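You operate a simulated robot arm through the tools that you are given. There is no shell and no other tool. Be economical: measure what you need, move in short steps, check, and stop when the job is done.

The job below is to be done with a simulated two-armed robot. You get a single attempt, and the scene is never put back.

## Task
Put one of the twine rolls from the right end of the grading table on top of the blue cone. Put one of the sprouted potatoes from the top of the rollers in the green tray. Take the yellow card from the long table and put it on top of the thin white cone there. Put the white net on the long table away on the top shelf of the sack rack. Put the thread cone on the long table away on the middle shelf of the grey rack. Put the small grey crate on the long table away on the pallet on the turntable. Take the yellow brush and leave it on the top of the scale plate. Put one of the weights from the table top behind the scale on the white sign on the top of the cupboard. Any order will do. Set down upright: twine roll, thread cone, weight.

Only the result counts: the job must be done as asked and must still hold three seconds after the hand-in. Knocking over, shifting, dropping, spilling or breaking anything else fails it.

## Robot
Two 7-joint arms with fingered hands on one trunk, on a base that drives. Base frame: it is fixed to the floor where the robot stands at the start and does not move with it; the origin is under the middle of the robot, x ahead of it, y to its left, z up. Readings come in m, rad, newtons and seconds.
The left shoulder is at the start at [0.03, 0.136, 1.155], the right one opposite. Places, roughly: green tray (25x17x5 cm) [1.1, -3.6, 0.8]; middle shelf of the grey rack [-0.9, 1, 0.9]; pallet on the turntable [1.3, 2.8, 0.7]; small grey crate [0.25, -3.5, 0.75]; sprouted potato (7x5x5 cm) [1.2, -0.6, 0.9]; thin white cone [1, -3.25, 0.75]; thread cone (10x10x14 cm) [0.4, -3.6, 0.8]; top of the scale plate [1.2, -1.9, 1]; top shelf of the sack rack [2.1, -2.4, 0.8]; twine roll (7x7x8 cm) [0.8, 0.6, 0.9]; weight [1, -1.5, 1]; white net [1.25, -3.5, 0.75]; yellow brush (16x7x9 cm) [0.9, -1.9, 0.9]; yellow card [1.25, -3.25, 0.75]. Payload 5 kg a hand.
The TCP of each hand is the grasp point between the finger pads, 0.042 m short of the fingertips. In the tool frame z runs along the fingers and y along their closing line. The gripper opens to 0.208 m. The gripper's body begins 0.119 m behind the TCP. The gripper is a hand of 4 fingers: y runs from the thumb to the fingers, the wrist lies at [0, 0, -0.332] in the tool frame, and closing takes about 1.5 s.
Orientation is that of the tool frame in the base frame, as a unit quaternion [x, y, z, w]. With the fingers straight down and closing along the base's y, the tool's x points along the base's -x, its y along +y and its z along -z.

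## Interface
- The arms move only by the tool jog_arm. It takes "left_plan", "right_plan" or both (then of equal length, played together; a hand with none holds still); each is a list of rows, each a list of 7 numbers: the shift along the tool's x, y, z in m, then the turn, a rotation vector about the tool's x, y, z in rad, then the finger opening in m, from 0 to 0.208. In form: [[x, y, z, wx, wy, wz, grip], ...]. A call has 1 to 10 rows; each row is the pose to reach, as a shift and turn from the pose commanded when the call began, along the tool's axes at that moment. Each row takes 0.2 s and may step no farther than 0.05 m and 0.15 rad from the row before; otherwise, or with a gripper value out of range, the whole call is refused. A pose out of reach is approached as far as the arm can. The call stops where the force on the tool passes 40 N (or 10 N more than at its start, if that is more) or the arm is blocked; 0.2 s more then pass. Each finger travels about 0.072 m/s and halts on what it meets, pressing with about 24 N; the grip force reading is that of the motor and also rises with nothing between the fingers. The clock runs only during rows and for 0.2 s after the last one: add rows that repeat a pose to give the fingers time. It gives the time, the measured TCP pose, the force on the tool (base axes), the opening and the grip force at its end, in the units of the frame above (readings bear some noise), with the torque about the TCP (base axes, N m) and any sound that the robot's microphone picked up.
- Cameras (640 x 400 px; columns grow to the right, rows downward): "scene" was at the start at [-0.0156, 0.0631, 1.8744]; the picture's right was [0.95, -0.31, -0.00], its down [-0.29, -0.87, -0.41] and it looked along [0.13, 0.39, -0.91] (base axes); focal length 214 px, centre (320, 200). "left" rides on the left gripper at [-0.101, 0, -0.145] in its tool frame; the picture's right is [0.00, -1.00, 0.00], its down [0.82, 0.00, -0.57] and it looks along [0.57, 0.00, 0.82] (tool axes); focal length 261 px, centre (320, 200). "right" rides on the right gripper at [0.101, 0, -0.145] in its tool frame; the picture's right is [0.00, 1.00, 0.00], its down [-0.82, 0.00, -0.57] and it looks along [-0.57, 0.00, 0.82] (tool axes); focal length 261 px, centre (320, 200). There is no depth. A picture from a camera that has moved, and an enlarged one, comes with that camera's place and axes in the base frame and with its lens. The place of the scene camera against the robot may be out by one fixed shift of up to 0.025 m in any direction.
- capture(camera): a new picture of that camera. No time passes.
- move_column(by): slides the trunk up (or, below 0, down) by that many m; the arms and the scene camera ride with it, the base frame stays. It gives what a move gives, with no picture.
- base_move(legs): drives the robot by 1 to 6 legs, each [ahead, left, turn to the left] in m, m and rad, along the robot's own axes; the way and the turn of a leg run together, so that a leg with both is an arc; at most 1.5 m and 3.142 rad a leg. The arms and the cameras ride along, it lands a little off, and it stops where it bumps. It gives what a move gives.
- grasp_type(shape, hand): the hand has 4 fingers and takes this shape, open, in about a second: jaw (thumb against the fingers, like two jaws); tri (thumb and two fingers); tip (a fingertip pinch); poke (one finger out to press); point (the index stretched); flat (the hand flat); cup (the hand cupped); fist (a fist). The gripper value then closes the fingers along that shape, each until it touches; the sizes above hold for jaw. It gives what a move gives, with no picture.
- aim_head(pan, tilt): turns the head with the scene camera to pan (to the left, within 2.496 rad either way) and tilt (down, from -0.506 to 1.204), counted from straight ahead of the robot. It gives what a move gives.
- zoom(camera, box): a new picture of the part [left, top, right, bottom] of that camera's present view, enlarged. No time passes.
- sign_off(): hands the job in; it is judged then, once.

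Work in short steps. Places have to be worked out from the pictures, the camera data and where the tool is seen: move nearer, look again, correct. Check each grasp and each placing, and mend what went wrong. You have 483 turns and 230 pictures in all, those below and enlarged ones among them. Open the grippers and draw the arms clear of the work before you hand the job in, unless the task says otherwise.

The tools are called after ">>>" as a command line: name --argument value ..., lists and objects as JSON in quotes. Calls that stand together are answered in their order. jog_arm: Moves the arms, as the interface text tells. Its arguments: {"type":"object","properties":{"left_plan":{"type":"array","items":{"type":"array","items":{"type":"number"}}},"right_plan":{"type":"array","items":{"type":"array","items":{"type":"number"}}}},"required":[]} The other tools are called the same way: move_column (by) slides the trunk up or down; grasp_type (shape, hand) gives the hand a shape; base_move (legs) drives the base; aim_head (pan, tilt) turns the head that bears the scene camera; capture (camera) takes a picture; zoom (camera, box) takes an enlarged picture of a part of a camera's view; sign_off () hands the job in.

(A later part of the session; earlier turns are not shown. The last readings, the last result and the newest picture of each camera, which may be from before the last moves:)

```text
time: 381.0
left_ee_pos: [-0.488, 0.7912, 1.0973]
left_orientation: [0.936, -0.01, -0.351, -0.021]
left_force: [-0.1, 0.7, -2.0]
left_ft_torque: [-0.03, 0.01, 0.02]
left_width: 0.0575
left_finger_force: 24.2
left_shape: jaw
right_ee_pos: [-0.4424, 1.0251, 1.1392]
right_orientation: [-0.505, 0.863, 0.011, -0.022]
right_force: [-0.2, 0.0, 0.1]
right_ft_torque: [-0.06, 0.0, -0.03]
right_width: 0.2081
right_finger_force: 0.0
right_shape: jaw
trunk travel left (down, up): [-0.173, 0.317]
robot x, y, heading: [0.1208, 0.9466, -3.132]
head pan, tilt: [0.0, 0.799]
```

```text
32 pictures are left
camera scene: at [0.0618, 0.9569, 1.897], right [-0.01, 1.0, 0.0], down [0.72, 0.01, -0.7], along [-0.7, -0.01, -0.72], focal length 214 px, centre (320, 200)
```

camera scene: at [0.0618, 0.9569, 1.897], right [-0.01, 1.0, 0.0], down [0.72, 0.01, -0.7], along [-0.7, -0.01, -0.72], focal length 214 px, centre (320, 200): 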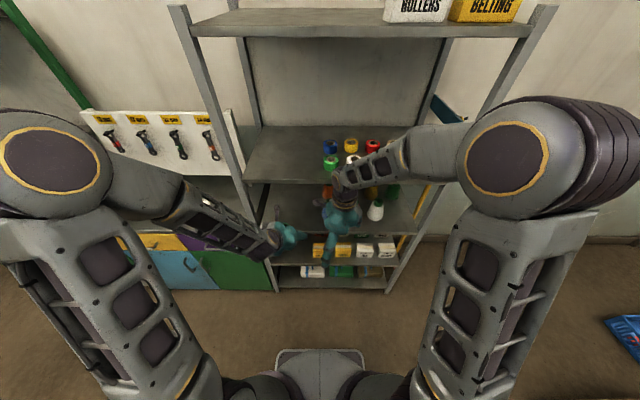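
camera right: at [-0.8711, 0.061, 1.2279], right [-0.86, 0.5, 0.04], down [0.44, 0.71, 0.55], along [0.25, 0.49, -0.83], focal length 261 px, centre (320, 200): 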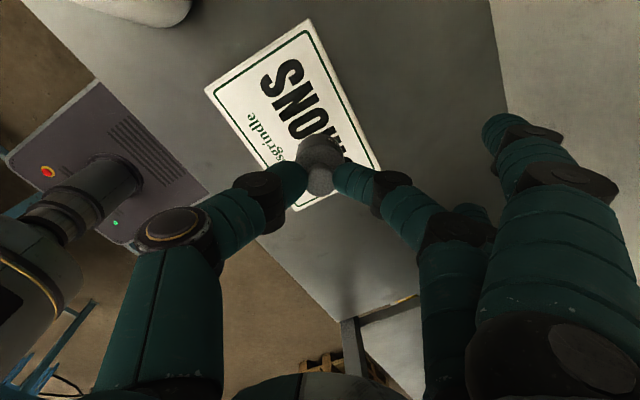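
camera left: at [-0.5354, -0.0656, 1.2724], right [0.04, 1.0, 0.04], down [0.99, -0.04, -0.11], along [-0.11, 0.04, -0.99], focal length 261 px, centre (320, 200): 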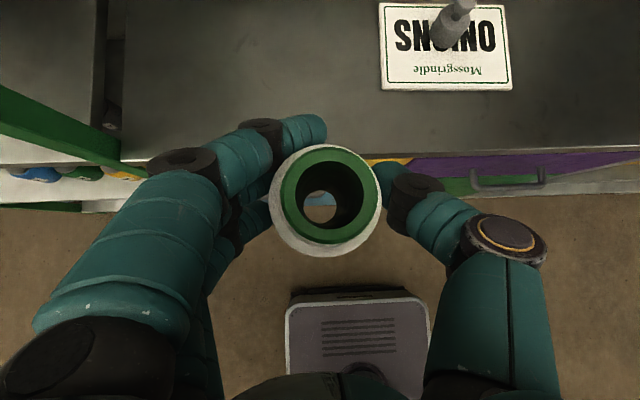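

The third shelf (z≈0.88) holding cones is the middle one. I pull the right arm back and zoom on its left part.

>>> jog_arm --right_plan '[[-0.036, -0.014, -0.02, 0, 0, 0, 0.15], [-0.073, -0.027, -0.04, 0, 0, 0, 0.12], [-0.11, -0.04, -0.06, 0, 0, 0, 0.1], [-0.146, -0.054, -0.08, 0, 0, 0, 0.1]]'

>>> zoom --camera "scene" --box '[235, 110, 435, 290]'

>>> capture --camera "left"

```text
time: 382.0
left_ee_pos: [-0.4857, 0.792, 1.0982]
left_orientation: [0.936, -0.011, -0.351, -0.021]
left_force: [0.7, 0.0, -1.8]
left_ft_torque: [-0.08, 0.04, 0.07]
left_width: 0.0578
left_finger_force: 24.0
left_shape: jaw
right_ee_pos: [-0.3178, 1.1274, 1.2125]
right_orientation: [-0.505, 0.863, 0.01, -0.022]
right_force: [1.1, 0.2, 1.0]
right_ft_torque: [-0.07, 0.12, 0.0]
right_width: 0.1011
right_finger_force: 0.1
right_shape: jaw
trunk travel left (down, up): [-0.173, 0.317]
robot x, y, heading: [0.1178, 0.9475, -3.129]
head pan, tilt: [0.0, 0.799]
```

```text
2.22 times, centred on (335, 200) of scene
camera zoom: at [0.0644, 0.9577, 1.8971], right [-0.01, 1.0, 0.0], down [0.72, 0.01, -0.7], along [-0.7, -0.01, -0.72], focal length 477 px, centre (287, 200)
```

zoom: 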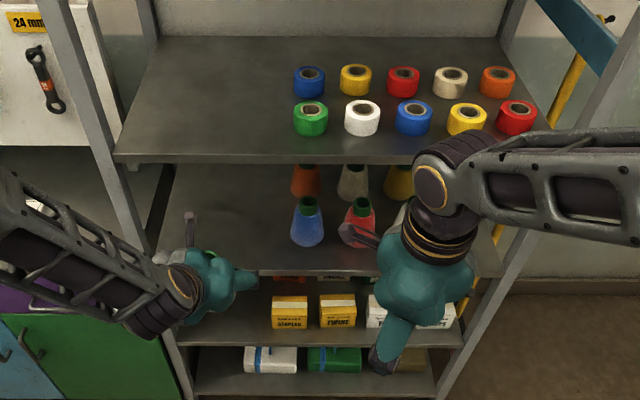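

```text
30 pictures are left
camera left: at [-0.4669, 0.7845, 1.2729], right [0.03, 1.0, 0.03], down [0.99, -0.03, -0.11], along [-0.11, 0.04, -0.99], focal length 261 px, centre (320, 200)
```

left: 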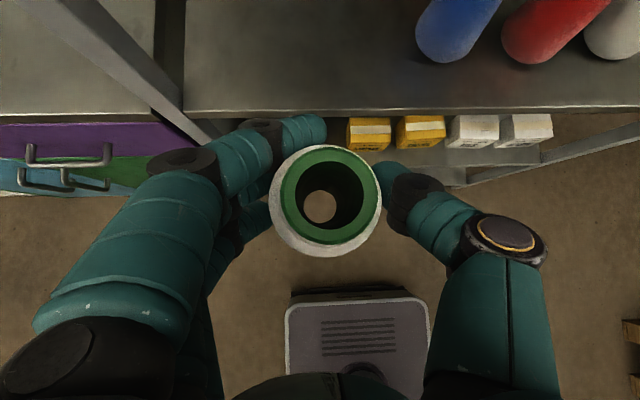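

Free space: shelf front edge x≈-0.653, y from 0.57 to 0.94. I insert the cone to (-0.735,0.775) at z≈1.03.

>>> jog_arm --left_plan '[[-0.024, 0.003, 0.036, 0, 0, 0, 0.03], [-0.048, 0.006, 0.072, 0, 0, 0, 0.03], [-0.072, 0.009, 0.108, 0, 0, 0, 0.03], [-0.095, 0.012, 0.143, 0, 0, 0, 0.03], [-0.119, 0.015, 0.179, 0, 0, 0, 0.03], [-0.143, 0.017, 0.215, 0, 0, 0, 0.03]]'

>>> capture --camera "left"

```text
time: 383.4
left_ee_pos: [-0.7382, 0.7847, 1.0247]
left_orientation: [0.937, -0.009, -0.35, -0.02]
left_force: [-0.9, 0.1, -3.4]
left_ft_torque: [-0.01, -0.03, 0.0]
left_width: 0.0575
left_finger_force: 24.0
left_shape: jaw
right_ee_pos: [-0.3214, 1.1253, 1.2112]
right_orientation: [-0.505, 0.863, 0.01, -0.021]
right_force: [-0.9, -0.6, -0.2]
right_ft_torque: [-0.01, -0.12, 0.01]
right_width: 0.1011
right_finger_force: 0.1
right_shape: jaw
trunk travel left (down, up): [-0.173, 0.317]
robot x, y, heading: [0.1184, 0.9524, -3.129]
head pan, tilt: [0.0, 0.799]
```

```text
29 pictures are left
camera left: at [-0.7198, 0.7772, 1.2015], right [0.03, 1.0, 0.04], down [0.99, -0.03, -0.11], along [-0.11, 0.04, -0.99], focal length 261 px, centre (320, 200)
```

left: 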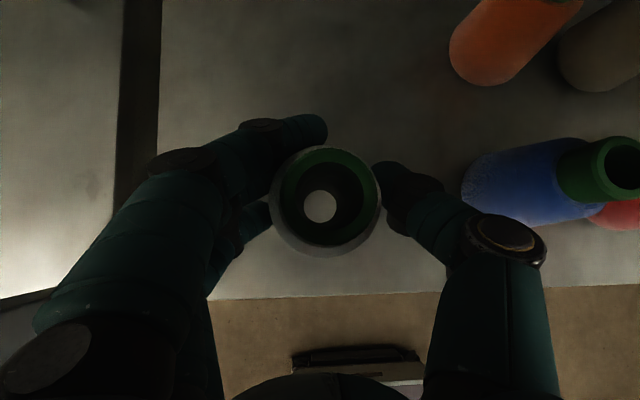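

Shift 3 cm left for clearance and lower to contact.

>>> jog_arm --left_plan '[[0, 0.015, 0, 0, 0, 0, 0.03], [0, 0.03, 0, 0, 0, 0, 0.03], [0.013, 0.03, 0.015, 0, 0, 0, 0.03], [0.026, 0.03, 0.03, 0, 0, 0, 0.03], [0.033, 0.03, 0.038, 0, 0, 0, 0.03], [0.037, 0.03, 0.042, 0, 0, 0, 0.03], [0.041, 0.03, 0.047, 0, 0, 0, 0.03], [0.045, 0.03, 0.052, 0, 0, 0, 0.03]]'

```text
time: 385.1
left_ee_pos: [-0.7435, 0.756, 0.9736]
left_orientation: [0.933, -0.01, -0.359, -0.02]
left_force: [9.0, -0.4, 20.6]
left_ft_torque: [-0.29, -0.37, 0.09]
left_width: 0.0581
left_finger_force: 23.8
left_shape: jaw
right_ee_pos: [-0.3174, 1.1256, 1.2119]
right_orientation: [-0.505, 0.863, 0.011, -0.021]
right_force: [-1.8, -0.2, -0.2]
right_ft_torque: [0.02, -0.13, -0.03]
right_width: 0.1009
right_finger_force: 0.0
right_shape: jaw
trunk travel left (down, up): [-0.173, 0.317]
robot x, y, heading: [0.1188, 0.9492, -3.134]
head pan, tilt: [0.0, 0.799]
stopped in row 8 (left hand): the force on the tool passed its limit (the readings are from after the stop); the commanded pose is now the measured one
```

Contact with the shelf. Open slowly, then withdraw back along the tool axis.

>>> jog_arm --left_plan '[[-0.001, 0, -0.002, 0, 0, 0, 0.058], [-0.001, 0, -0.002, 0, 0, 0, 0.07], [-0.001, 0, -0.002, 0, 0, 0, 0.085], [-0.001, 0, -0.002, 0, 0, 0, 0.1], [-0.001, 0, -0.002, 0, 0, 0, 0.115], [-0.001, 0, -0.035, 0, 0, 0, 0.12], [-0.001, 0, -0.08, 0, 0, 0, 0.12], [-0.001, 0, -0.125, 0, 0, 0, 0.12], [-0.001, 0, -0.17, 0, 0, 0, 0.12]]'

>>> capture --camera "left"

```text
time: 387.1
left_ee_pos: [-0.6268, 0.7491, 1.102]
left_orientation: [0.933, -0.011, -0.359, -0.02]
left_force: [2.6, 0.2, 1.4]
left_ft_torque: [-0.03, 0.13, 0.05]
left_width: 0.1194
left_finger_force: 0.1
left_shape: jaw
right_ee_pos: [-0.3148, 1.1284, 1.2136]
right_orientation: [-0.505, 0.863, 0.01, -0.024]
right_force: [2.2, 1.3, 0.5]
right_ft_torque: [-0.08, 0.32, 0.01]
right_width: 0.1008
right_finger_force: 0.1
right_shape: jaw
trunk travel left (down, up): [-0.173, 0.317]
robot x, y, heading: [0.1157, 0.9511, -3.131]
head pan, tilt: [0.0, 0.799]
```

```text
28 pictures are left
camera left: at [-0.6055, 0.7427, 1.2774], right [0.03, 1.0, 0.03], down [0.99, -0.02, -0.13], along [-0.12, 0.04, -0.99], focal length 261 px, centre (320, 200)
```

left: 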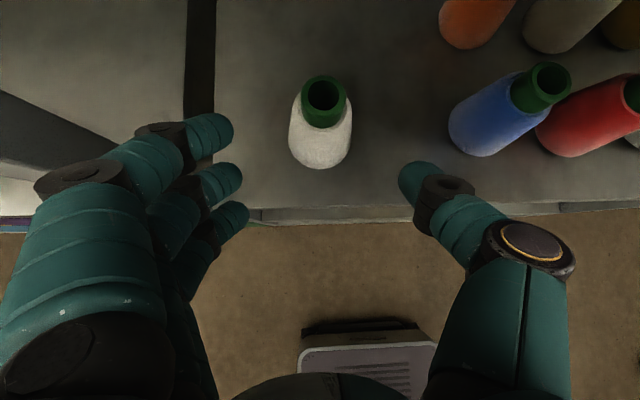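

Cone stands on the middle shelf. I now retract and level both hands (undoing pitch/yaw) for the last job, the crate.

>>> jog_arm --left_plan '[[0.03, 0, -0.025, 0, 0.08, 0, 0.12], [0.06, 0, -0.05, 0, 0.2, 0, 0.12], [0.09, 0, -0.075, 0, 0.32, 0, 0.12], [0.12, 0, -0.1, 0, 0.44, 0, 0.12], [0.15, 0, -0.12, 0, 0.56, 0, 0.12], [0.15, 0, -0.14, 0, 0.68, 0, 0.12], [0.14, 0, -0.16, 0, 0.73, 0, 0.12]]' --right_plan '[[0, 0, 0, 0, 0, -0.15, 0.1], [0, 0, 0, 0, 0, -0.3, 0.1], [0, 0, 0, 0, 0, -0.45, 0.1], [0, 0, 0, 0, 0, -0.6, 0.1], [0, 0, 0, 0, 0, -0.75, 0.1], [0, 0, 0, 0, 0, -0.9, 0.1], [0, 0, 0, 0, 0, -1.05, 0.1]]'

>>> jog_arm --right_plan '[[0, 0, 0, 0, 0, -0.15, 0.1], [0, 0, 0, 0, 0, -0.3, 0.1], [0, 0, 0, 0, 0, -0.45, 0.1], [0, 0, 0, 0, 0, -0.6, 0.1], [0, 0, 0, 0, 0, -0.75, 0.1], [0, 0, 0, 0, 0, -0.9, 0.1], [0, 0, 0, 0, 0, -1.03, 0.1]]'

```text
time: 388.7
left_ee_pos: [-0.4193, 0.7369, 1.1249]
left_orientation: [1.0, -0.016, 0.001, -0.016]
left_force: [1.0, -1.6, 0.2]
left_ft_torque: [0.09, -0.01, -0.02]
left_width: 0.1198
left_finger_force: 0.1
left_shape: jaw
right_ee_pos: [-0.3198, 1.1224, 1.2119]
right_orientation: [0.87, -0.492, -0.02, 0.012]
right_force: [-0.7, -0.6, 0.5]
right_ft_torque: [0.14, -0.05, 0.0]
right_width: 0.1011
right_finger_force: 0.1
right_shape: jaw
trunk travel left (down, up): [-0.173, 0.317]
robot x, y, heading: [0.1189, 0.952, -3.131]
head pan, tilt: [0.0, 0.799]
```

```text
time: 390.3
left_ee_pos: [-0.4186, 0.7407, 1.1244]
left_orientation: [1.0, -0.016, -0.001, -0.014]
left_force: [-0.6, -0.1, -0.7]
left_ft_torque: [-0.01, -0.02, 0.05]
left_width: 0.12
left_finger_force: 0.0
left_shape: jaw
right_ee_pos: [-0.3198, 1.1255, 1.2126]
right_orientation: [1.0, -0.001, -0.024, 0.002]
right_force: [-0.1, -0.3, 0.3]
right_ft_torque: [-0.03, -0.01, 0.0]
right_width: 0.1011
right_finger_force: 0.1
right_shape: jaw
trunk travel left (down, up): [-0.173, 0.317]
robot x, y, heading: [0.1158, 0.9462, -3.132]
head pan, tilt: [0.0, 0.799]
```

Raise the left hand, then drive back south to the long table.

>>> jog_arm --left_plan '[[0.03, 0, -0.035, 0, 0, 0, 0.12], [0.06, 0, -0.07, 0, 0, 0, 0.12], [0.09, 0, -0.105, 0, 0, 0, 0.12], [0.1, 0, -0.13, 0, 0, 0, 0.12]]'

>>> base_move --legs '[[0.13, 0, 0], [0, 0, 1.56]]'

>>> base_move --legs '[[1.4, 0, 0], [1.4, 0, 0], [0.8, 0, 0]]'

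```text
time: 391.3
left_ee_pos: [-0.32, 0.7346, 1.2543]
left_orientation: [1.0, -0.016, 0.001, -0.015]
left_force: [-0.4, 0.3, 0.1]
left_ft_torque: [-0.05, -0.01, 0.0]
left_width: 0.12
left_finger_force: 0.1
left_shape: jaw
right_ee_pos: [-0.3206, 1.1266, 1.2121]
right_orientation: [1.0, -0.001, -0.023, 0.002]
right_force: [-0.3, 0.0, 0.1]
right_ft_torque: [-0.07, -0.06, 0.0]
right_width: 0.1009
right_finger_force: 0.0
right_shape: jaw
trunk travel left (down, up): [-0.173, 0.317]
robot x, y, heading: [0.1148, 0.9521, -3.131]
head pan, tilt: [0.0, 0.799]
```

```text
time: 396.4
left_ee_pos: [0.1931, 0.5056, 1.2549]
left_orientation: [0.727, 0.687, -0.01, -0.012]
left_force: [-0.4, -0.1, -0.6]
left_ft_torque: [0.0, 0.05, 0.0]
left_width: 0.1198
left_finger_force: 0.1
left_shape: jaw
right_ee_pos: [-0.1992, 0.5156, 1.2118]
right_orientation: [0.717, 0.697, -0.015, 0.017]
right_force: [0.5, 0.6, 0.0]
right_ft_torque: [-0.01, 0.03, 0.01]
right_width: 0.1008
right_finger_force: 0.0
right_shape: jaw
trunk travel left (down, up): [-0.173, 0.317]
robot x, y, heading: [-0.0134, 0.9466, -1.585]
head pan, tilt: [0.0, 0.799]
```

```text
time: 413.9
left_ee_pos: [0.1746, -3.1139, 1.2543]
left_orientation: [0.724, 0.69, -0.009, -0.012]
left_force: [0.3, -0.7, -0.1]
left_ft_torque: [0.06, -0.01, 0.04]
left_width: 0.1199
left_finger_force: 0.1
left_shape: jaw
right_ee_pos: [-0.2171, -3.1055, 1.2118]
right_orientation: [0.714, 0.7, -0.015, 0.018]
right_force: [0.4, -1.2, -0.7]
right_ft_torque: [0.03, 0.0, 0.02]
right_width: 0.1007
right_finger_force: 0.1
right_shape: jaw
trunk travel left (down, up): [-0.173, 0.317]
robot x, y, heading: [-0.0368, -2.6728, -1.572]
head pan, tilt: [0.0, 0.799]
```

Align with the crate (x≈0.3) and look.

>>> base_move --legs '[[0.03, 0.34, 0]]'

>>> zoom --camera "scene" --box '[220, 170, 440, 310]'

>>> capture --camera "right"

```text
time: 416.1
left_ee_pos: [0.5173, -3.1445, 1.2539]
left_orientation: [0.724, 0.69, -0.011, -0.011]
left_force: [0.9, 0.0, 0.3]
left_ft_torque: [0.0, 0.11, -0.03]
left_width: 0.1202
left_finger_force: 0.0
left_shape: jaw
right_ee_pos: [0.124, -3.1373, 1.2113]
right_orientation: [0.713, 0.701, -0.017, 0.017]
right_force: [1.2, 0.2, 0.7]
right_ft_torque: [0.04, 0.12, -0.01]
right_width: 0.1009
right_finger_force: 0.2
right_shape: jaw
trunk travel left (down, up): [-0.173, 0.317]
robot x, y, heading: [0.3031, -2.7032, -1.571]
head pan, tilt: [0.0, 0.799]
```

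```text
2.86 times, centred on (330, 240) of scene
camera zoom: at [0.3018, -2.7475, 1.897], right [-1.0, 0.0, 0.0], down [0.0, 0.72, -0.7], along [0.0, -0.7, -0.72], focal length 613 px, centre (291, 86)
```

zoom: 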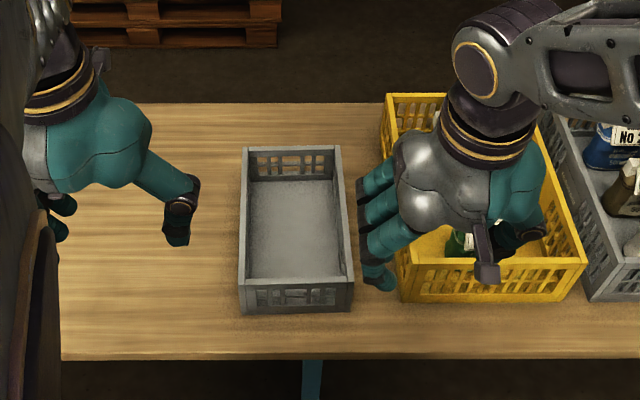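

```text
26 pictures are left
camera right: at [0.1269, -3.0293, 1.3503], right [1.0, -0.02, 0.0], down [-0.02, -0.79, 0.61], along [-0.01, -0.61, -0.79], focal length 261 px, centre (320, 200)
```

right: 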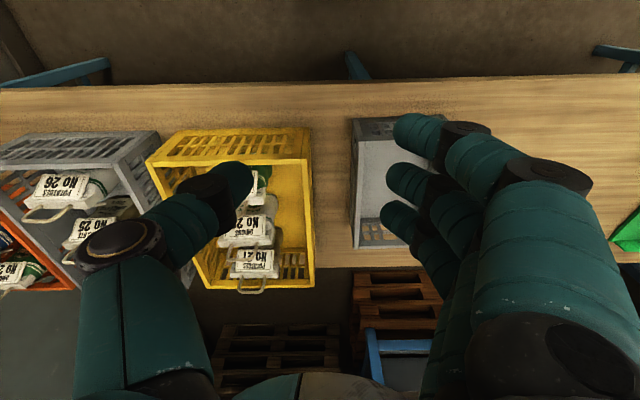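

Crate ≈ 0.20×0.31 m at (0.297,-3.41), top z≈0.86; fully open fingertips (~0.23) can straddle its 0.20 width. I move the right hand above it.

>>> jog_arm --right_plan '[[-0.034, 0.022, 0, 0, 0, 0, 0.12], [-0.068, 0.043, 0, 0, 0, 0, 0.14], [-0.102, 0.065, 0, 0, 0, 0, 0.16], [-0.137, 0.087, 0.01, 0, 0, 0, 0.18], [-0.171, 0.108, 0.03, 0, 0, 0, 0.208], [-0.205, 0.13, 0.05, 0, 0, 0, 0.208], [-0.239, 0.151, 0.07, 0, 0, 0, 0.208], [-0.273, 0.173, 0.09, 0, 0, 0, 0.208], [-0.273, 0.173, 0.13, 0, 0, 0, 0.208]]'

>>> capture --camera "right"

```text
time: 418.1
left_ee_pos: [0.5159, -3.1444, 1.2548]
left_orientation: [0.724, 0.69, -0.01, -0.01]
left_force: [0.0, 0.1, -0.5]
left_ft_torque: [0.01, -0.05, 0.01]
left_width: 0.12
left_finger_force: 0.1
left_shape: jaw
right_ee_pos: [0.2914, -3.4203, 1.0958]
right_orientation: [0.713, 0.701, -0.016, 0.017]
right_force: [-0.8, -1.2, -0.2]
right_ft_torque: [0.08, -0.07, 0.01]
right_width: 0.2077
right_finger_force: 0.1
right_shape: jaw
trunk travel left (down, up): [-0.173, 0.317]
robot x, y, heading: [0.3069, -2.703, -1.581]
head pan, tilt: [0.0, 0.799]
```

```text
25 pictures are left
camera right: at [0.2943, -3.3107, 1.2341], right [1.0, -0.02, 0.0], down [-0.02, -0.79, 0.61], along [-0.01, -0.61, -0.79], focal length 261 px, centre (320, 200)
```

right: 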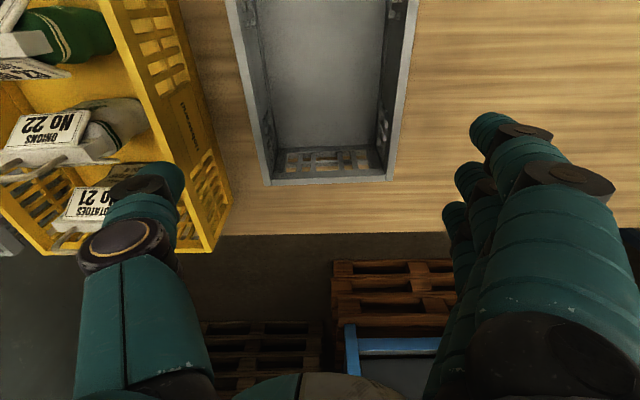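

Crate centre x≈0.307. I shift and descend around it, guarded.

>>> jog_arm --right_plan '[[0, 0.008, 0.04, 0, 0, 0, 0.208], [0, 0.0156, 0.085, 0, 0, 0, 0.208], [0, 0.0156, 0.13, 0, 0, 0, 0.208], [0, 0.0156, 0.17, 0, 0, 0, 0.208]]'

>>> capture --camera "right"

```text
time: 419.1
left_ee_pos: [0.517, -3.1452, 1.2538]
left_orientation: [0.724, 0.69, -0.009, -0.012]
left_force: [0.7, -0.5, 0.0]
left_ft_torque: [0.08, 0.02, 0.0]
left_width: 0.1199
left_finger_force: 0.1
left_shape: jaw
right_ee_pos: [0.3077, -3.4285, 0.9259]
right_orientation: [0.713, 0.701, -0.016, 0.019]
right_force: [-1.2, -1.2, 0.5]
right_ft_torque: [0.09, 0.04, -0.01]
right_width: 0.2078
right_finger_force: 0.1
right_shape: jaw
trunk travel left (down, up): [-0.173, 0.317]
robot x, y, heading: [0.3061, -2.7069, -1.575]
head pan, tilt: [0.0, 0.799]
```

```text
24 pictures are left
camera right: at [0.3102, -3.321, 1.0633], right [1.0, -0.02, 0.0], down [-0.02, -0.79, 0.61], along [-0.01, -0.61, -0.79], focal length 261 px, centre (320, 200)
```

right: 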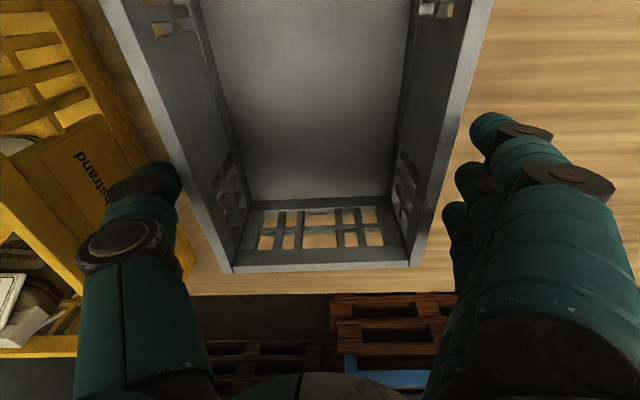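

Clearances are ~1 cm each side; shift 3 mm and descend to z≈0.855.

>>> jog_arm --right_plan '[[0, -0.003, 0.02, 0, 0, 0, 0.208], [0, -0.003, 0.04, 0, 0, 0, 0.208], [0, -0.003, 0.06, 0, 0, 0, 0.208], [0, -0.003, 0.072, 0, 0, 0, 0.208]]'

>>> jog_arm --right_plan '[[0, 0, 0, 0, 0, 0, 0.18], [0, 0, 0, 0, 0, 0, 0.16], [0, 0, 0, 0, 0, 0, 0.15], [0, 0, 0, 0, 0, 0, 0.15], [0, 0, 0, 0, 0, 0, 0.15]]'

>>> capture --camera "right"

```text
time: 419.9
left_ee_pos: [0.5148, -3.1418, 1.2545]
left_orientation: [0.723, 0.691, -0.011, -0.011]
left_force: [-0.3, -1.3, 0.3]
left_ft_torque: [0.14, 0.03, -0.04]
left_width: 0.12
left_finger_force: 0.0
left_shape: jaw
right_ee_pos: [0.306, -3.4337, 0.8782]
right_orientation: [0.714, 0.7, -0.018, 0.021]
right_force: [-3.5, 9.6, 28.0]
right_ft_torque: [-0.04, 1.52, -0.48]
right_width: 0.2078
right_finger_force: 0.1
right_shape: jaw
trunk travel left (down, up): [-0.173, 0.317]
robot x, y, heading: [0.3087, -2.6984, -1.572]
head pan, tilt: [0.0, 0.799]
stopped in row 3 (right hand): the force on the tool passed its limit (the readings are from after the stop); the commanded pose is now the measured one
```

```text
time: 421.1
left_ee_pos: [0.5152, -3.1436, 1.2558]
left_orientation: [0.723, 0.691, -0.011, -0.011]
left_force: [0.1, -0.7, 0.1]
left_ft_torque: [-0.02, -0.01, -0.01]
left_width: 0.1201
left_finger_force: 0.0
left_shape: jaw
right_ee_pos: [0.3066, -3.434, 0.8767]
right_orientation: [0.714, 0.7, -0.019, 0.022]
right_force: [-5.8, 1.3, 29.0]
right_ft_torque: [-0.05, 0.2, -0.32]
right_width: 0.1983
right_finger_force: 24.1
right_shape: jaw
trunk travel left (down, up): [-0.173, 0.317]
robot x, y, heading: [0.3044, -2.7053, -1.577]
head pan, tilt: [0.0, 0.799]
```

```text
23 pictures are left
camera right: at [0.3082, -3.3239, 1.0142], right [1.0, -0.02, 0.01], down [-0.02, -0.79, 0.62], along [-0.01, -0.62, -0.79], focal length 261 px, centre (320, 200)
```

right: 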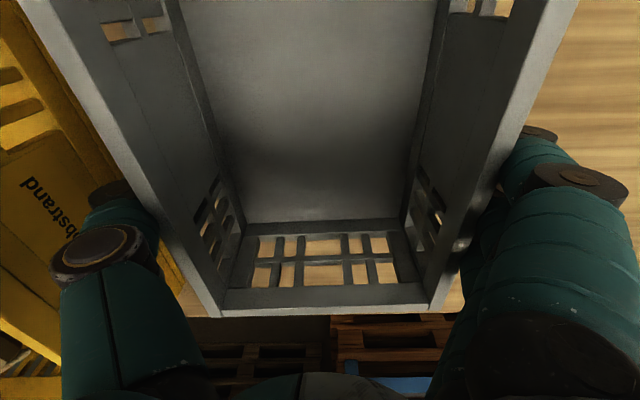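

The crate is gripped (0.198 m, 24 N). Lift gently and check.

>>> jog_arm --right_plan '[[0, 0, -0.01, 0, 0, 0, 0.14], [0, 0, -0.02, 0, 0, 0, 0.14], [0, 0, -0.04, 0, 0, 0, 0.14], [0, 0, -0.06, 0, 0, 0, 0.14]]'

>>> capture --camera "right"

```text
time: 422.1
left_ee_pos: [0.517, -3.1431, 1.2531]
left_orientation: [0.724, 0.69, -0.011, -0.011]
left_force: [0.0, 0.3, 0.1]
left_ft_torque: [-0.08, 0.01, -0.01]
left_width: 0.12
left_finger_force: 0.1
left_shape: jaw
right_ee_pos: [0.305, -3.4301, 0.9348]
right_orientation: [0.713, 0.701, -0.018, 0.02]
right_force: [0.7, 1.2, -4.4]
right_ft_torque: [-0.26, 0.01, 0.01]
right_width: 0.1983
right_finger_force: 24.1
right_shape: jaw
trunk travel left (down, up): [-0.173, 0.317]
robot x, y, heading: [0.3065, -2.703, -1.573]
head pan, tilt: [0.0, 0.799]
```

```text
22 pictures are left
camera right: at [0.3076, -3.3206, 1.0727], right [1.0, -0.02, 0.0], down [-0.02, -0.79, 0.61], along [-0.01, -0.61, -0.79], focal length 261 px, centre (320, 200)
```

right: 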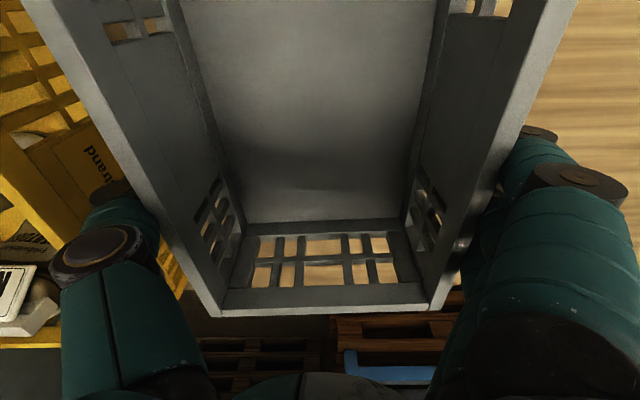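

Crate lifted and level. Raise it higher and retract, then head north.

>>> jog_arm --right_plan '[[0, 0, -0.045, 0, 0, 0, 0.14], [0, 0, -0.09, 0, 0, 0, 0.14], [0, 0, -0.135, 0, 0, 0, 0.14], [0, 0, -0.18, 0, 0, 0, 0.14], [0, 0, -0.225, 0, 0, 0, 0.14], [0, 0, -0.27, 0, 0, 0, 0.14], [0.02, 0, -0.31, 0, 0, 0, 0.14], [0.06, 0, -0.33, 0, 0, 0, 0.14], [0.105, 0, -0.34, 0, 0, 0, 0.14], [0.15, 0, -0.35, 0, 0, 0, 0.14]]'

>>> base_move --legs '[[0, -0.36, 0], [0, 0, 1.57], [0, 0, 1.57]]'

>>> capture --camera "right"

```text
time: 424.3
left_ee_pos: [0.5152, -3.1425, 1.2539]
left_orientation: [0.723, 0.69, -0.011, -0.01]
left_force: [-0.3, 1.4, 0.5]
left_ft_torque: [-0.12, -0.03, -0.02]
left_width: 0.12
left_finger_force: 0.0
left_shape: jaw
right_ee_pos: [0.3069, -3.2586, 1.2777]
right_orientation: [0.714, 0.7, -0.018, 0.022]
right_force: [-0.5, 1.4, -3.2]
right_ft_torque: [-0.36, -0.03, 0.02]
right_width: 0.1984
right_finger_force: 23.8
right_shape: jaw
trunk travel left (down, up): [-0.173, 0.317]
robot x, y, heading: [0.307, -2.7051, -1.575]
head pan, tilt: [0.0, 0.799]
```

```text
time: 434.3
left_ee_pos: [-0.268, -2.2619, 1.2533]
left_orientation: [-0.693, 0.72, -0.01, 0.01]
left_force: [0.0, -1.0, -0.1]
left_ft_torque: [0.0, -0.01, 0.05]
left_width: 0.12
left_finger_force: 0.1
left_shape: jaw
right_ee_pos: [-0.0607, -2.1425, 1.2757]
right_orientation: [-0.704, 0.71, 0.021, 0.017]
right_force: [-0.1, -0.5, -3.8]
right_ft_torque: [0.15, -0.01, 0.01]
right_width: 0.198
right_finger_force: 24.3
right_shape: jaw
trunk travel left (down, up): [-0.173, 0.317]
robot x, y, heading: [-0.0501, -2.7027, 1.576]
head pan, tilt: [0.0, 0.799]
```

```text
21 pictures are left
camera right: at [-0.0605, -2.2505, 1.4131], right [-1.0, 0.01, 0.0], down [0.01, 0.79, 0.62], along [0.0, 0.62, -0.79], focal length 261 px, centre (320, 200)
```

right: 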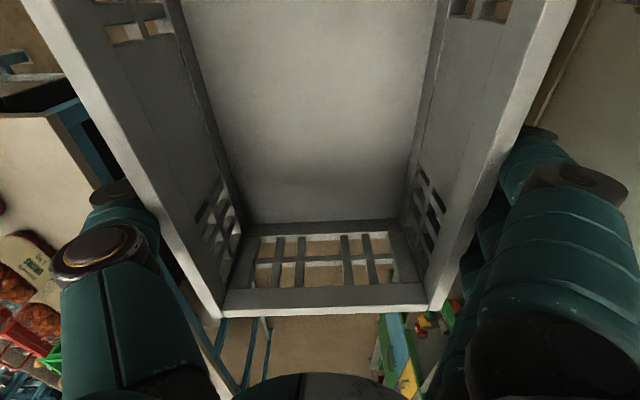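

Drive north 3.9 m to beyond the grading table.

>>> base_move --legs '[[1.3, 0, -0.005], [1.3, 0, 0], [1.3, 0, 0]]'

>>> aim_head --pan -0.5 --tilt 0.55

>>> capture --camera "scene"

```text
time: 453.2
left_ee_pos: [-0.1987, 1.6629, 1.2537]
left_orientation: [-0.681, 0.732, -0.011, 0.009]
left_force: [-0.1, -0.3, 0.1]
left_ft_torque: [-0.04, 0.01, 0.02]
left_width: 0.12
left_finger_force: 0.0
left_shape: jaw
right_ee_pos: [0.0139, 1.7747, 1.2756]
right_orientation: [-0.692, 0.722, 0.021, 0.018]
right_force: [-0.2, -0.5, -3.1]
right_ft_torque: [0.15, 0.01, 0.03]
right_width: 0.1979
right_finger_force: 24.2
right_shape: jaw
trunk travel left (down, up): [-0.173, 0.317]
robot x, y, heading: [0.0045, 1.2141, 1.543]
head pan, tilt: [0.0, 0.799]
```

```text
time: 454.1
left_ee_pos: [-0.1979, 1.6618, 1.2537]
left_orientation: [-0.681, 0.732, -0.01, 0.009]
left_force: [0.3, 0.0, -0.3]
left_ft_torque: [-0.02, 0.01, -0.01]
left_width: 0.1198
left_finger_force: 0.2
left_shape: jaw
right_ee_pos: [0.0142, 1.7754, 1.2757]
right_orientation: [-0.692, 0.722, 0.021, 0.018]
right_force: [0.3, -0.4, -3.8]
right_ft_torque: [0.15, 0.03, 0.02]
right_width: 0.1982
right_finger_force: 23.8
right_shape: jaw
trunk travel left (down, up): [-0.173, 0.317]
robot x, y, heading: [0.0023, 1.2152, 1.543]
head pan, tilt: [-0.499, 0.55]
```

```text
20 pictures are left
camera scene: at [0.0419, 1.2709, 1.9183], right [0.86, -0.5, 0.0], down [-0.26, -0.45, -0.85], along [0.43, 0.74, -0.52], focal length 214 px, centre (320, 200)
```

scene: 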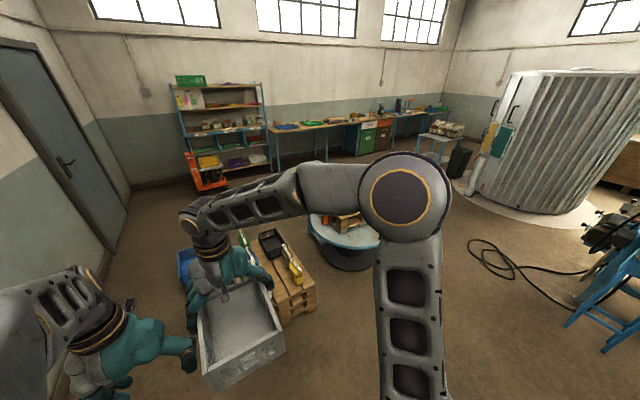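

I drive right ~1.0 m toward the turntable's south side, then look.

>>> base_move --legs '[[0.1, 0, 0.03], [0, -1.1, 0]]'

>>> aim_head --pan 0.3 --tilt 0.7

>>> capture --camera "scene"

```text
time: 460.5
left_ee_pos: [0.8906, 1.7562, 1.2555]
left_orientation: [-0.689, 0.724, -0.012, 0.01]
left_force: [0.3, 0.4, 0.4]
left_ft_torque: [-0.01, 0.05, -0.03]
left_width: 0.1197
left_finger_force: 0.1
left_shape: jaw
right_ee_pos: [1.0997, 1.8727, 1.2763]
right_orientation: [-0.7, 0.713, 0.021, 0.018]
right_force: [0.5, 0.2, -2.9]
right_ft_torque: [0.14, 0.07, 0.01]
right_width: 0.1981
right_finger_force: 23.9
right_shape: jaw
trunk travel left (down, up): [-0.173, 0.317]
robot x, y, heading: [1.1028, 1.3144, 1.566]
head pan, tilt: [-0.499, 0.55]
```

```text
time: 461.6
left_ee_pos: [0.8901, 1.7567, 1.2534]
left_orientation: [-0.69, 0.724, -0.011, 0.01]
left_force: [-0.2, 0.1, 1.0]
left_ft_torque: [0.02, 0.0, -0.01]
left_width: 0.1197
left_finger_force: 0.0
left_shape: jaw
right_ee_pos: [1.1012, 1.8725, 1.2767]
right_orientation: [-0.7, 0.713, 0.021, 0.017]
right_force: [-0.6, 0.3, -4.3]
right_ft_torque: [0.09, 0.02, 0.0]
right_width: 0.198
right_finger_force: 24.4
right_shape: jaw
trunk travel left (down, up): [-0.173, 0.317]
robot x, y, heading: [1.1009, 1.3136, 1.563]
head pan, tilt: [0.3, 0.7]
```

```text
19 pictures are left
camera scene: at [1.071, 1.3724, 1.9053], right [0.96, 0.29, 0.0], down [0.19, -0.62, -0.76], along [-0.22, 0.73, -0.64], focal length 214 px, centre (320, 200)
```

scene: 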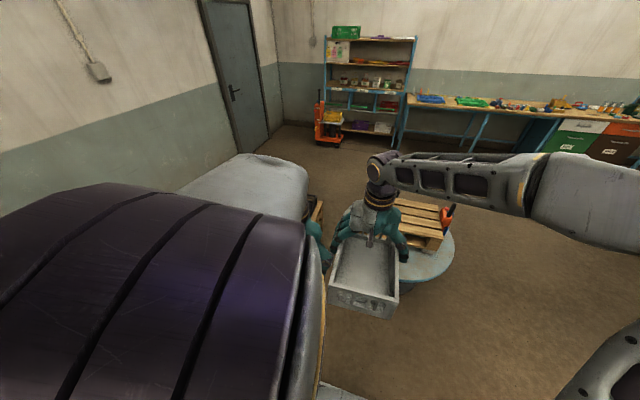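

I zoom on the turntable to see the pallet and what lies on it.

>>> zoom --camera "scene" --box '[320, 170, 480, 310]'

```text
2.86 times, centred on (400, 240) of scene
camera zoom: at [1.071, 1.3724, 1.9053], right [0.96, 0.29, 0.0], down [0.19, -0.62, -0.76], along [-0.22, 0.73, -0.64], focal length 613 px, centre (91, 86)
```

zoom: 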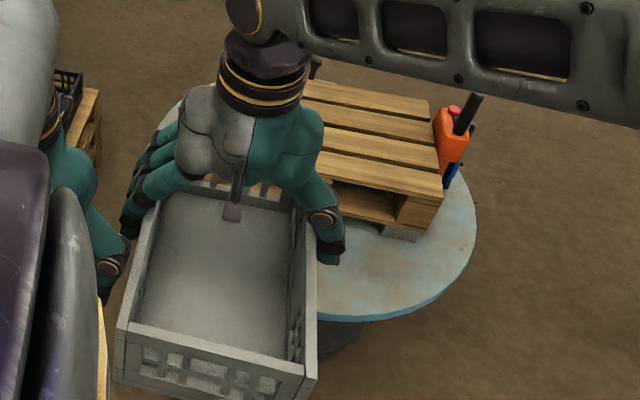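

Pallet top spans about x 0.96–1.64, y 2.59–2.98 at z≈0.7, free on top. I drive to (1.3,1.95) and re-check.

>>> base_move --legs '[[0, -0.2, 0], [0.62, 0, 0]]'

>>> aim_head --pan 0.0 --tilt 0.9

>>> capture --camera "scene"

>>> capture --camera "left"

```text
time: 466.3
left_ee_pos: [1.0986, 2.3712, 1.2539]
left_orientation: [-0.688, 0.726, -0.011, 0.009]
left_force: [-0.7, 0.7, 0.3]
left_ft_torque: [-0.07, 0.0, -0.01]
left_width: 0.1201
left_finger_force: 0.0
left_shape: jaw
right_ee_pos: [1.308, 2.4886, 1.2741]
right_orientation: [-0.699, 0.715, 0.021, 0.018]
right_force: [0.5, 0.3, -3.6]
right_ft_torque: [0.06, 0.02, -0.02]
right_width: 0.1981
right_finger_force: 24.4
right_shape: jaw
trunk travel left (down, up): [-0.173, 0.317]
robot x, y, heading: [1.3066, 1.9266, 1.557]
head pan, tilt: [0.3, 0.7]
```

```text
time: 467.1
left_ee_pos: [1.0972, 2.3707, 1.2548]
left_orientation: [-0.687, 0.726, -0.011, 0.01]
left_force: [0.7, 0.3, 0.1]
left_ft_torque: [0.05, 0.0, -0.02]
left_width: 0.12
left_finger_force: 0.0
left_shape: jaw
right_ee_pos: [1.3074, 2.4857, 1.2762]
right_orientation: [-0.699, 0.715, 0.021, 0.017]
right_force: [-0.5, -0.5, -4.0]
right_ft_torque: [0.17, 0.02, 0.02]
right_width: 0.198
right_finger_force: 24.4
right_shape: jaw
trunk travel left (down, up): [-0.173, 0.317]
robot x, y, heading: [1.3021, 1.9308, 1.561]
head pan, tilt: [0.0, 0.901]
```

```text
17 pictures are left
camera scene: at [1.3016, 1.9796, 1.8891], right [1.0, -0.01, 0.0], down [-0.01, -0.78, -0.62], along [0.01, 0.62, -0.78], focal length 214 px, centre (320, 200)
```

scene: 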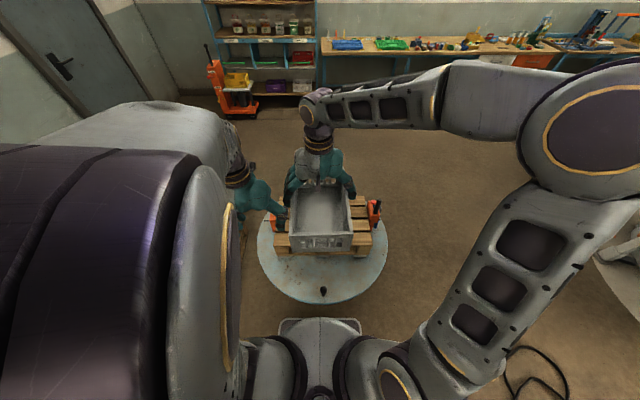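

```text
16 pictures are left
camera left: at [1.0976, 2.4709, 1.3985], right [1.0, -0.05, 0.03], down [-0.06, -0.82, 0.57], along [0.0, -0.57, -0.82], focal length 261 px, centre (320, 200)
```

left: 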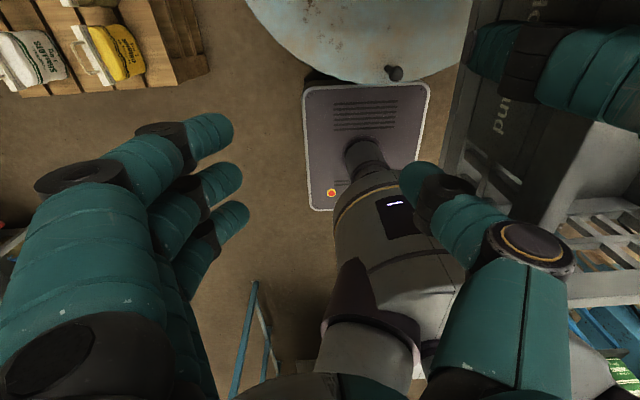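

Both side clamps are clear of the centre. I extend the crate forward over the pallet centre (1.325, 2.78).

>>> jog_arm --right_plan '[[-0.043, -0.003, 0, 0, 0, 0, 0.14], [-0.086, -0.006, 0, 0, 0, 0, 0.14], [-0.129, -0.009, 0, 0, 0, 0, 0.14], [-0.172, -0.012, 0, 0, 0, 0, 0.14], [-0.215, -0.015, 0.01, 0, 0, 0, 0.14], [-0.257, -0.018, 0.03, 0, 0, 0, 0.14], [-0.297, -0.018, 0.05, 0, 0, 0, 0.14], [-0.297, -0.018, 0.095, 0, 0, 0, 0.14], [-0.297, -0.018, 0.14, 0, 0, 0, 0.14], [-0.297, -0.018, 0.185, 0, 0, 0, 0.14]]'

>>> zoom --camera "scene" --box '[250, 160, 400, 300]'

>>> capture --camera "right"

```text
time: 469.3
left_ee_pos: [1.0979, 2.372, 1.2534]
left_orientation: [-0.688, 0.726, -0.01, 0.009]
left_force: [0.6, -0.1, -0.7]
left_ft_torque: [-0.12, -0.01, 0.03]
left_width: 0.1198
left_finger_force: 0.0
left_shape: jaw
right_ee_pos: [1.333, 2.7935, 1.1075]
right_orientation: [-0.698, 0.716, 0.02, 0.017]
right_force: [0.3, 0.7, -1.7]
right_ft_torque: [0.02, 0.04, -0.02]
right_width: 0.1983
right_finger_force: 24.1
right_shape: jaw
trunk travel left (down, up): [-0.173, 0.317]
robot x, y, heading: [1.3063, 1.9284, 1.558]
head pan, tilt: [0.0, 0.901]
```

```text
2.86 times, centred on (325, 230) of scene
camera zoom: at [1.3019, 1.9817, 1.889], right [1.0, -0.01, 0.0], down [-0.01, -0.78, -0.62], along [0.01, 0.62, -0.78], focal length 613 px, centre (306, 114)
```

zoom: 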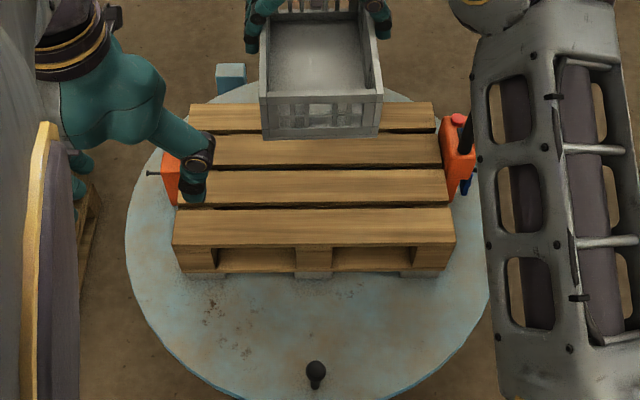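

```text
14 pictures are left
camera right: at [1.3307, 2.6852, 1.2449], right [-1.0, 0.03, 0.01], down [0.03, 0.79, 0.62], along [0.01, 0.62, -0.79], focal length 261 px, centre (320, 200)
```

right: 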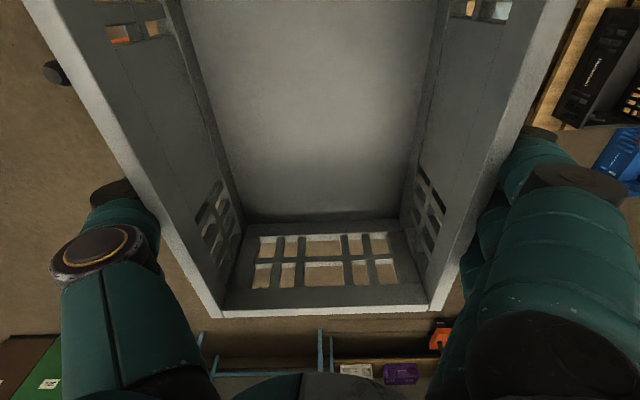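

Pallet top measured: x 1.02–1.62, y 2.58–2.96; the crate is centred over it. Lower with guard.

>>> jog_arm --right_plan '[[0, 0.005, 0.045, 0, 0, 0, 0.14], [0, 0.01, 0.09, 0, 0, 0, 0.14], [0, 0.01, 0.135, 0, 0, 0, 0.14], [0, 0.01, 0.18, 0, 0, 0, 0.14], [0, 0.01, 0.22, 0, 0, 0, 0.14], [0, 0.01, 0.245, 0, 0, 0, 0.14], [0, 0.01, 0.26, 0, 0, 0, 0.14]]'

>>> zoom --camera "scene" --box '[250, 160, 400, 300]'

```text
time: 470.9
left_ee_pos: [1.0983, 2.3703, 1.2545]
left_orientation: [-0.688, 0.726, -0.012, 0.01]
left_force: [0.1, 0.4, 0.0]
left_ft_torque: [-0.04, 0.03, 0.03]
left_width: 0.1201
left_finger_force: 0.0
left_shape: jaw
right_ee_pos: [1.3224, 2.8075, 0.8469]
right_orientation: [-0.698, 0.716, 0.021, 0.018]
right_force: [0.6, -1.2, -3.8]
right_ft_torque: [0.12, 0.07, 0.02]
right_width: 0.1982
right_finger_force: 24.0
right_shape: jaw
trunk travel left (down, up): [-0.173, 0.317]
robot x, y, heading: [1.3076, 1.9273, 1.554]
head pan, tilt: [0.0, 0.901]
```

```text
2.86 times, centred on (325, 230) of scene
camera zoom: at [1.3018, 1.9807, 1.8891], right [1.0, -0.01, 0.0], down [-0.01, -0.78, -0.62], along [0.01, 0.62, -0.78], focal length 613 px, centre (306, 114)
```

zoom: 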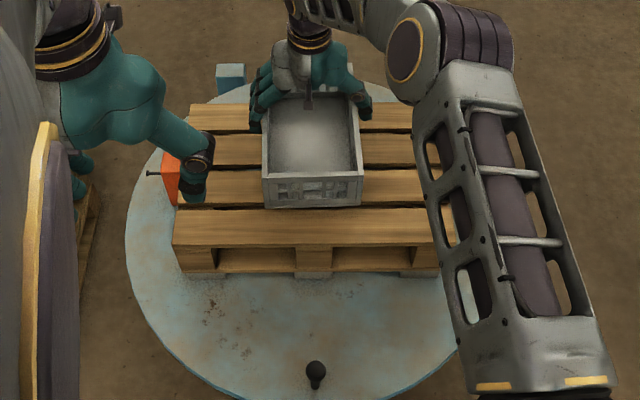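

Close to the pallet. Shift 1.2 cm back and lower to contact.

>>> jog_arm --right_plan '[[0.012, 0, 0.008, 0, 0, 0, 0.14], [0.012, 0, 0.018, 0, 0, 0, 0.14], [0.012, 0, 0.028, 0, 0, 0, 0.14], [0.012, 0, 0.038, 0, 0, 0, 0.14], [0.012, 0, 0.048, 0, 0, 0, 0.14], [0.012, 0, 0.058, 0, 0, 0, 0.14], [0.012, 0, 0.068, 0, 0, 0, 0.14], [0.012, 0, 0.078, 0, 0, 0, 0.14]]'

```text
time: 472.3
left_ee_pos: [1.0997, 2.3686, 1.2537]
left_orientation: [-0.687, 0.726, -0.012, 0.01]
left_force: [-0.5, 1.4, -0.1]
left_ft_torque: [-0.2, 0.0, -0.04]
left_width: 0.1198
left_finger_force: 0.1
left_shape: jaw
right_ee_pos: [1.3195, 2.8023, 0.797]
right_orientation: [-0.698, 0.716, 0.024, 0.021]
right_force: [0.9, -11.6, 28.6]
right_ft_torque: [-0.15, -0.85, -0.31]
right_width: 0.1978
right_finger_force: 23.9
right_shape: jaw
trunk travel left (down, up): [-0.173, 0.317]
robot x, y, heading: [1.3042, 1.9277, 1.565]
head pan, tilt: [0.0, 0.901]
stopped in row 7 (right hand): the force on the tool passed its limit (the readings are from after the stop); the commanded pose is now the measured one
```

Contact at TCP 0.797 (pallet top ≈0.70). Relieve 2 mm, open fully, and check.

>>> jog_arm --right_plan '[[0, 0, -0.002, 0, 0, 0, 0.198], [0, 0, -0.002, 0, 0, 0, 0.203], [0, 0, -0.002, 0, 0, 0, 0.208], [0, 0, -0.002, 0, 0, 0, 0.208], [0, 0, -0.003, 0, 0, 0, 0.208]]'

>>> zoom --camera "scene" --box '[250, 160, 400, 300]'

```text
time: 473.5
left_ee_pos: [1.0979, 2.3701, 1.2544]
left_orientation: [-0.688, 0.726, -0.011, 0.011]
left_force: [-0.3, -0.2, 0.3]
left_ft_torque: [0.0, 0.0, -0.01]
left_width: 0.1198
left_finger_force: 0.0
left_shape: jaw
right_ee_pos: [1.3202, 2.8006, 0.7992]
right_orientation: [-0.698, 0.716, 0.024, 0.02]
right_force: [-1.8, 7.9, 25.9]
right_ft_torque: [-0.3, -1.78, 0.0]
right_width: 0.208
right_finger_force: 0.0
right_shape: jaw
trunk travel left (down, up): [-0.173, 0.317]
robot x, y, heading: [1.3058, 1.9303, 1.56]
head pan, tilt: [0.0, 0.901]
```

```text
2.86 times, centred on (325, 230) of scene
camera zoom: at [1.3015, 1.9781, 1.8892], right [1.0, -0.01, 0.0], down [-0.01, -0.78, -0.62], along [0.01, 0.62, -0.78], focal length 613 px, centre (306, 114)
```

zoom: 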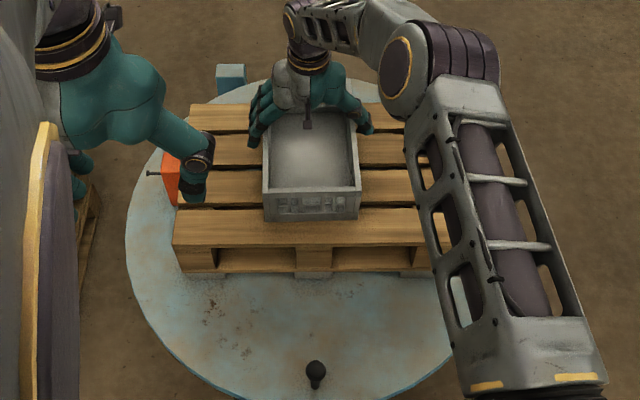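

Raise slowly 2.5 cm and check that the crate stays.

>>> jog_arm --right_plan '[[0, 0, -0.008, 0, 0, 0, 0.208], [0, 0, -0.016, 0, 0, 0, 0.208], [0, 0, -0.026, 0, 0, 0, 0.208]]'

>>> capture --camera "right"

```text
time: 474.3
left_ee_pos: [1.0977, 2.3705, 1.2543]
left_orientation: [-0.688, 0.726, -0.011, 0.01]
left_force: [-0.1, -0.7, -0.9]
left_ft_torque: [0.02, 0.03, 0.0]
left_width: 0.12
left_finger_force: 0.1
left_shape: jaw
right_ee_pos: [1.3206, 2.7989, 0.8209]
right_orientation: [-0.698, 0.716, 0.023, 0.019]
right_force: [-0.4, -0.7, -4.1]
right_ft_torque: [0.15, 0.02, -0.01]
right_width: 0.2079
right_finger_force: 0.0
right_shape: jaw
trunk travel left (down, up): [-0.173, 0.317]
robot x, y, heading: [1.3078, 1.9259, 1.561]
head pan, tilt: [0.0, 0.901]
```

```text
11 pictures are left
camera right: at [1.3185, 2.6901, 0.9583], right [-1.0, 0.03, 0.01], down [0.03, 0.79, 0.62], along [0.01, 0.62, -0.79], focal length 261 px, centre (320, 200)
```

right: 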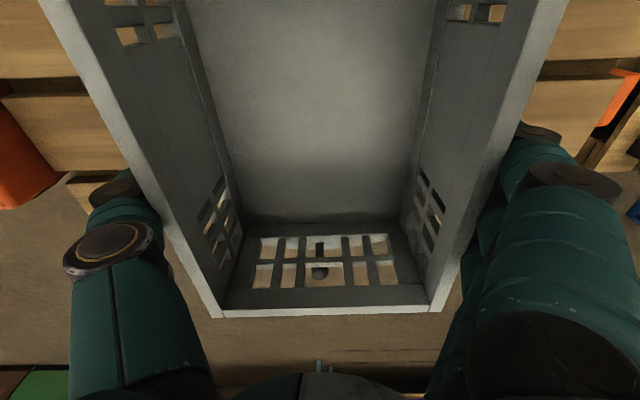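

The open fingers still hook under the flared rim. I set the crate back down, shift toward the thumb side, and tilt the thumb out over the rim.

>>> jog_arm --right_plan '[[0, 0, 0.01, 0, 0, 0, 0.208], [0, 0, 0.021, 0, 0, 0, 0.208], [0, -0.005, 0.021, 0, 0, 0, 0.208], [0, -0.009, 0.021, 0, 0, 0, 0.208]]'

>>> jog_arm --right_plan '[[0, 0, 0.0, 0.1, 0, 0, 0.208], [0, 0, -0.006, 0.2, 0, 0, 0.208], [0, 0, -0.014, 0.3, 0, 0, 0.208], [0, 0, -0.022, 0.4, 0, 0, 0.208]]'

>>> capture --camera "right"

```text
time: 475.3
left_ee_pos: [1.0968, 2.3716, 1.2537]
left_orientation: [-0.688, 0.726, -0.011, 0.011]
left_force: [-0.6, -0.6, 0.1]
left_ft_torque: [-0.01, 0.04, 0.01]
left_width: 0.1199
left_finger_force: 0.2
left_shape: jaw
right_ee_pos: [1.3288, 2.7995, 0.8011]
right_orientation: [-0.698, 0.715, 0.022, 0.019]
right_force: [0.1, 0.3, -0.2]
right_ft_torque: [-0.1, -0.34, -0.11]
right_width: 0.2081
right_finger_force: 0.1
right_shape: jaw
trunk travel left (down, up): [-0.173, 0.317]
robot x, y, heading: [1.305, 1.9277, 1.561]
head pan, tilt: [0.0, 0.901]
```

```text
time: 476.3
left_ee_pos: [1.0982, 2.3708, 1.2533]
left_orientation: [-0.688, 0.726, -0.011, 0.01]
left_force: [-1.4, 1.1, -1.3]
left_ft_torque: [-0.03, -0.08, -0.01]
left_width: 0.1201
left_finger_force: 0.2
left_shape: jaw
right_ee_pos: [1.3297, 2.7992, 0.823]
right_orientation: [-0.68, 0.706, -0.121, 0.158]
right_force: [-1.1, 0.0, -0.2]
right_ft_torque: [0.0, 0.03, -0.03]
right_width: 0.208
right_finger_force: 0.1
right_shape: jaw
trunk travel left (down, up): [-0.173, 0.317]
robot x, y, heading: [1.306, 1.9291, 1.556]
head pan, tilt: [0.0, 0.901]
```

```text
10 pictures are left
camera right: at [1.271, 2.6927, 0.9485], right [-0.92, 0.05, -0.39], down [-0.2, 0.79, 0.58], along [0.34, 0.61, -0.72], focal length 261 px, centre (320, 200)
```

right: 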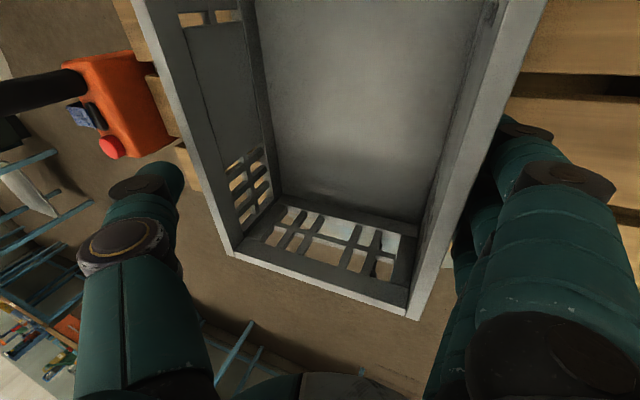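

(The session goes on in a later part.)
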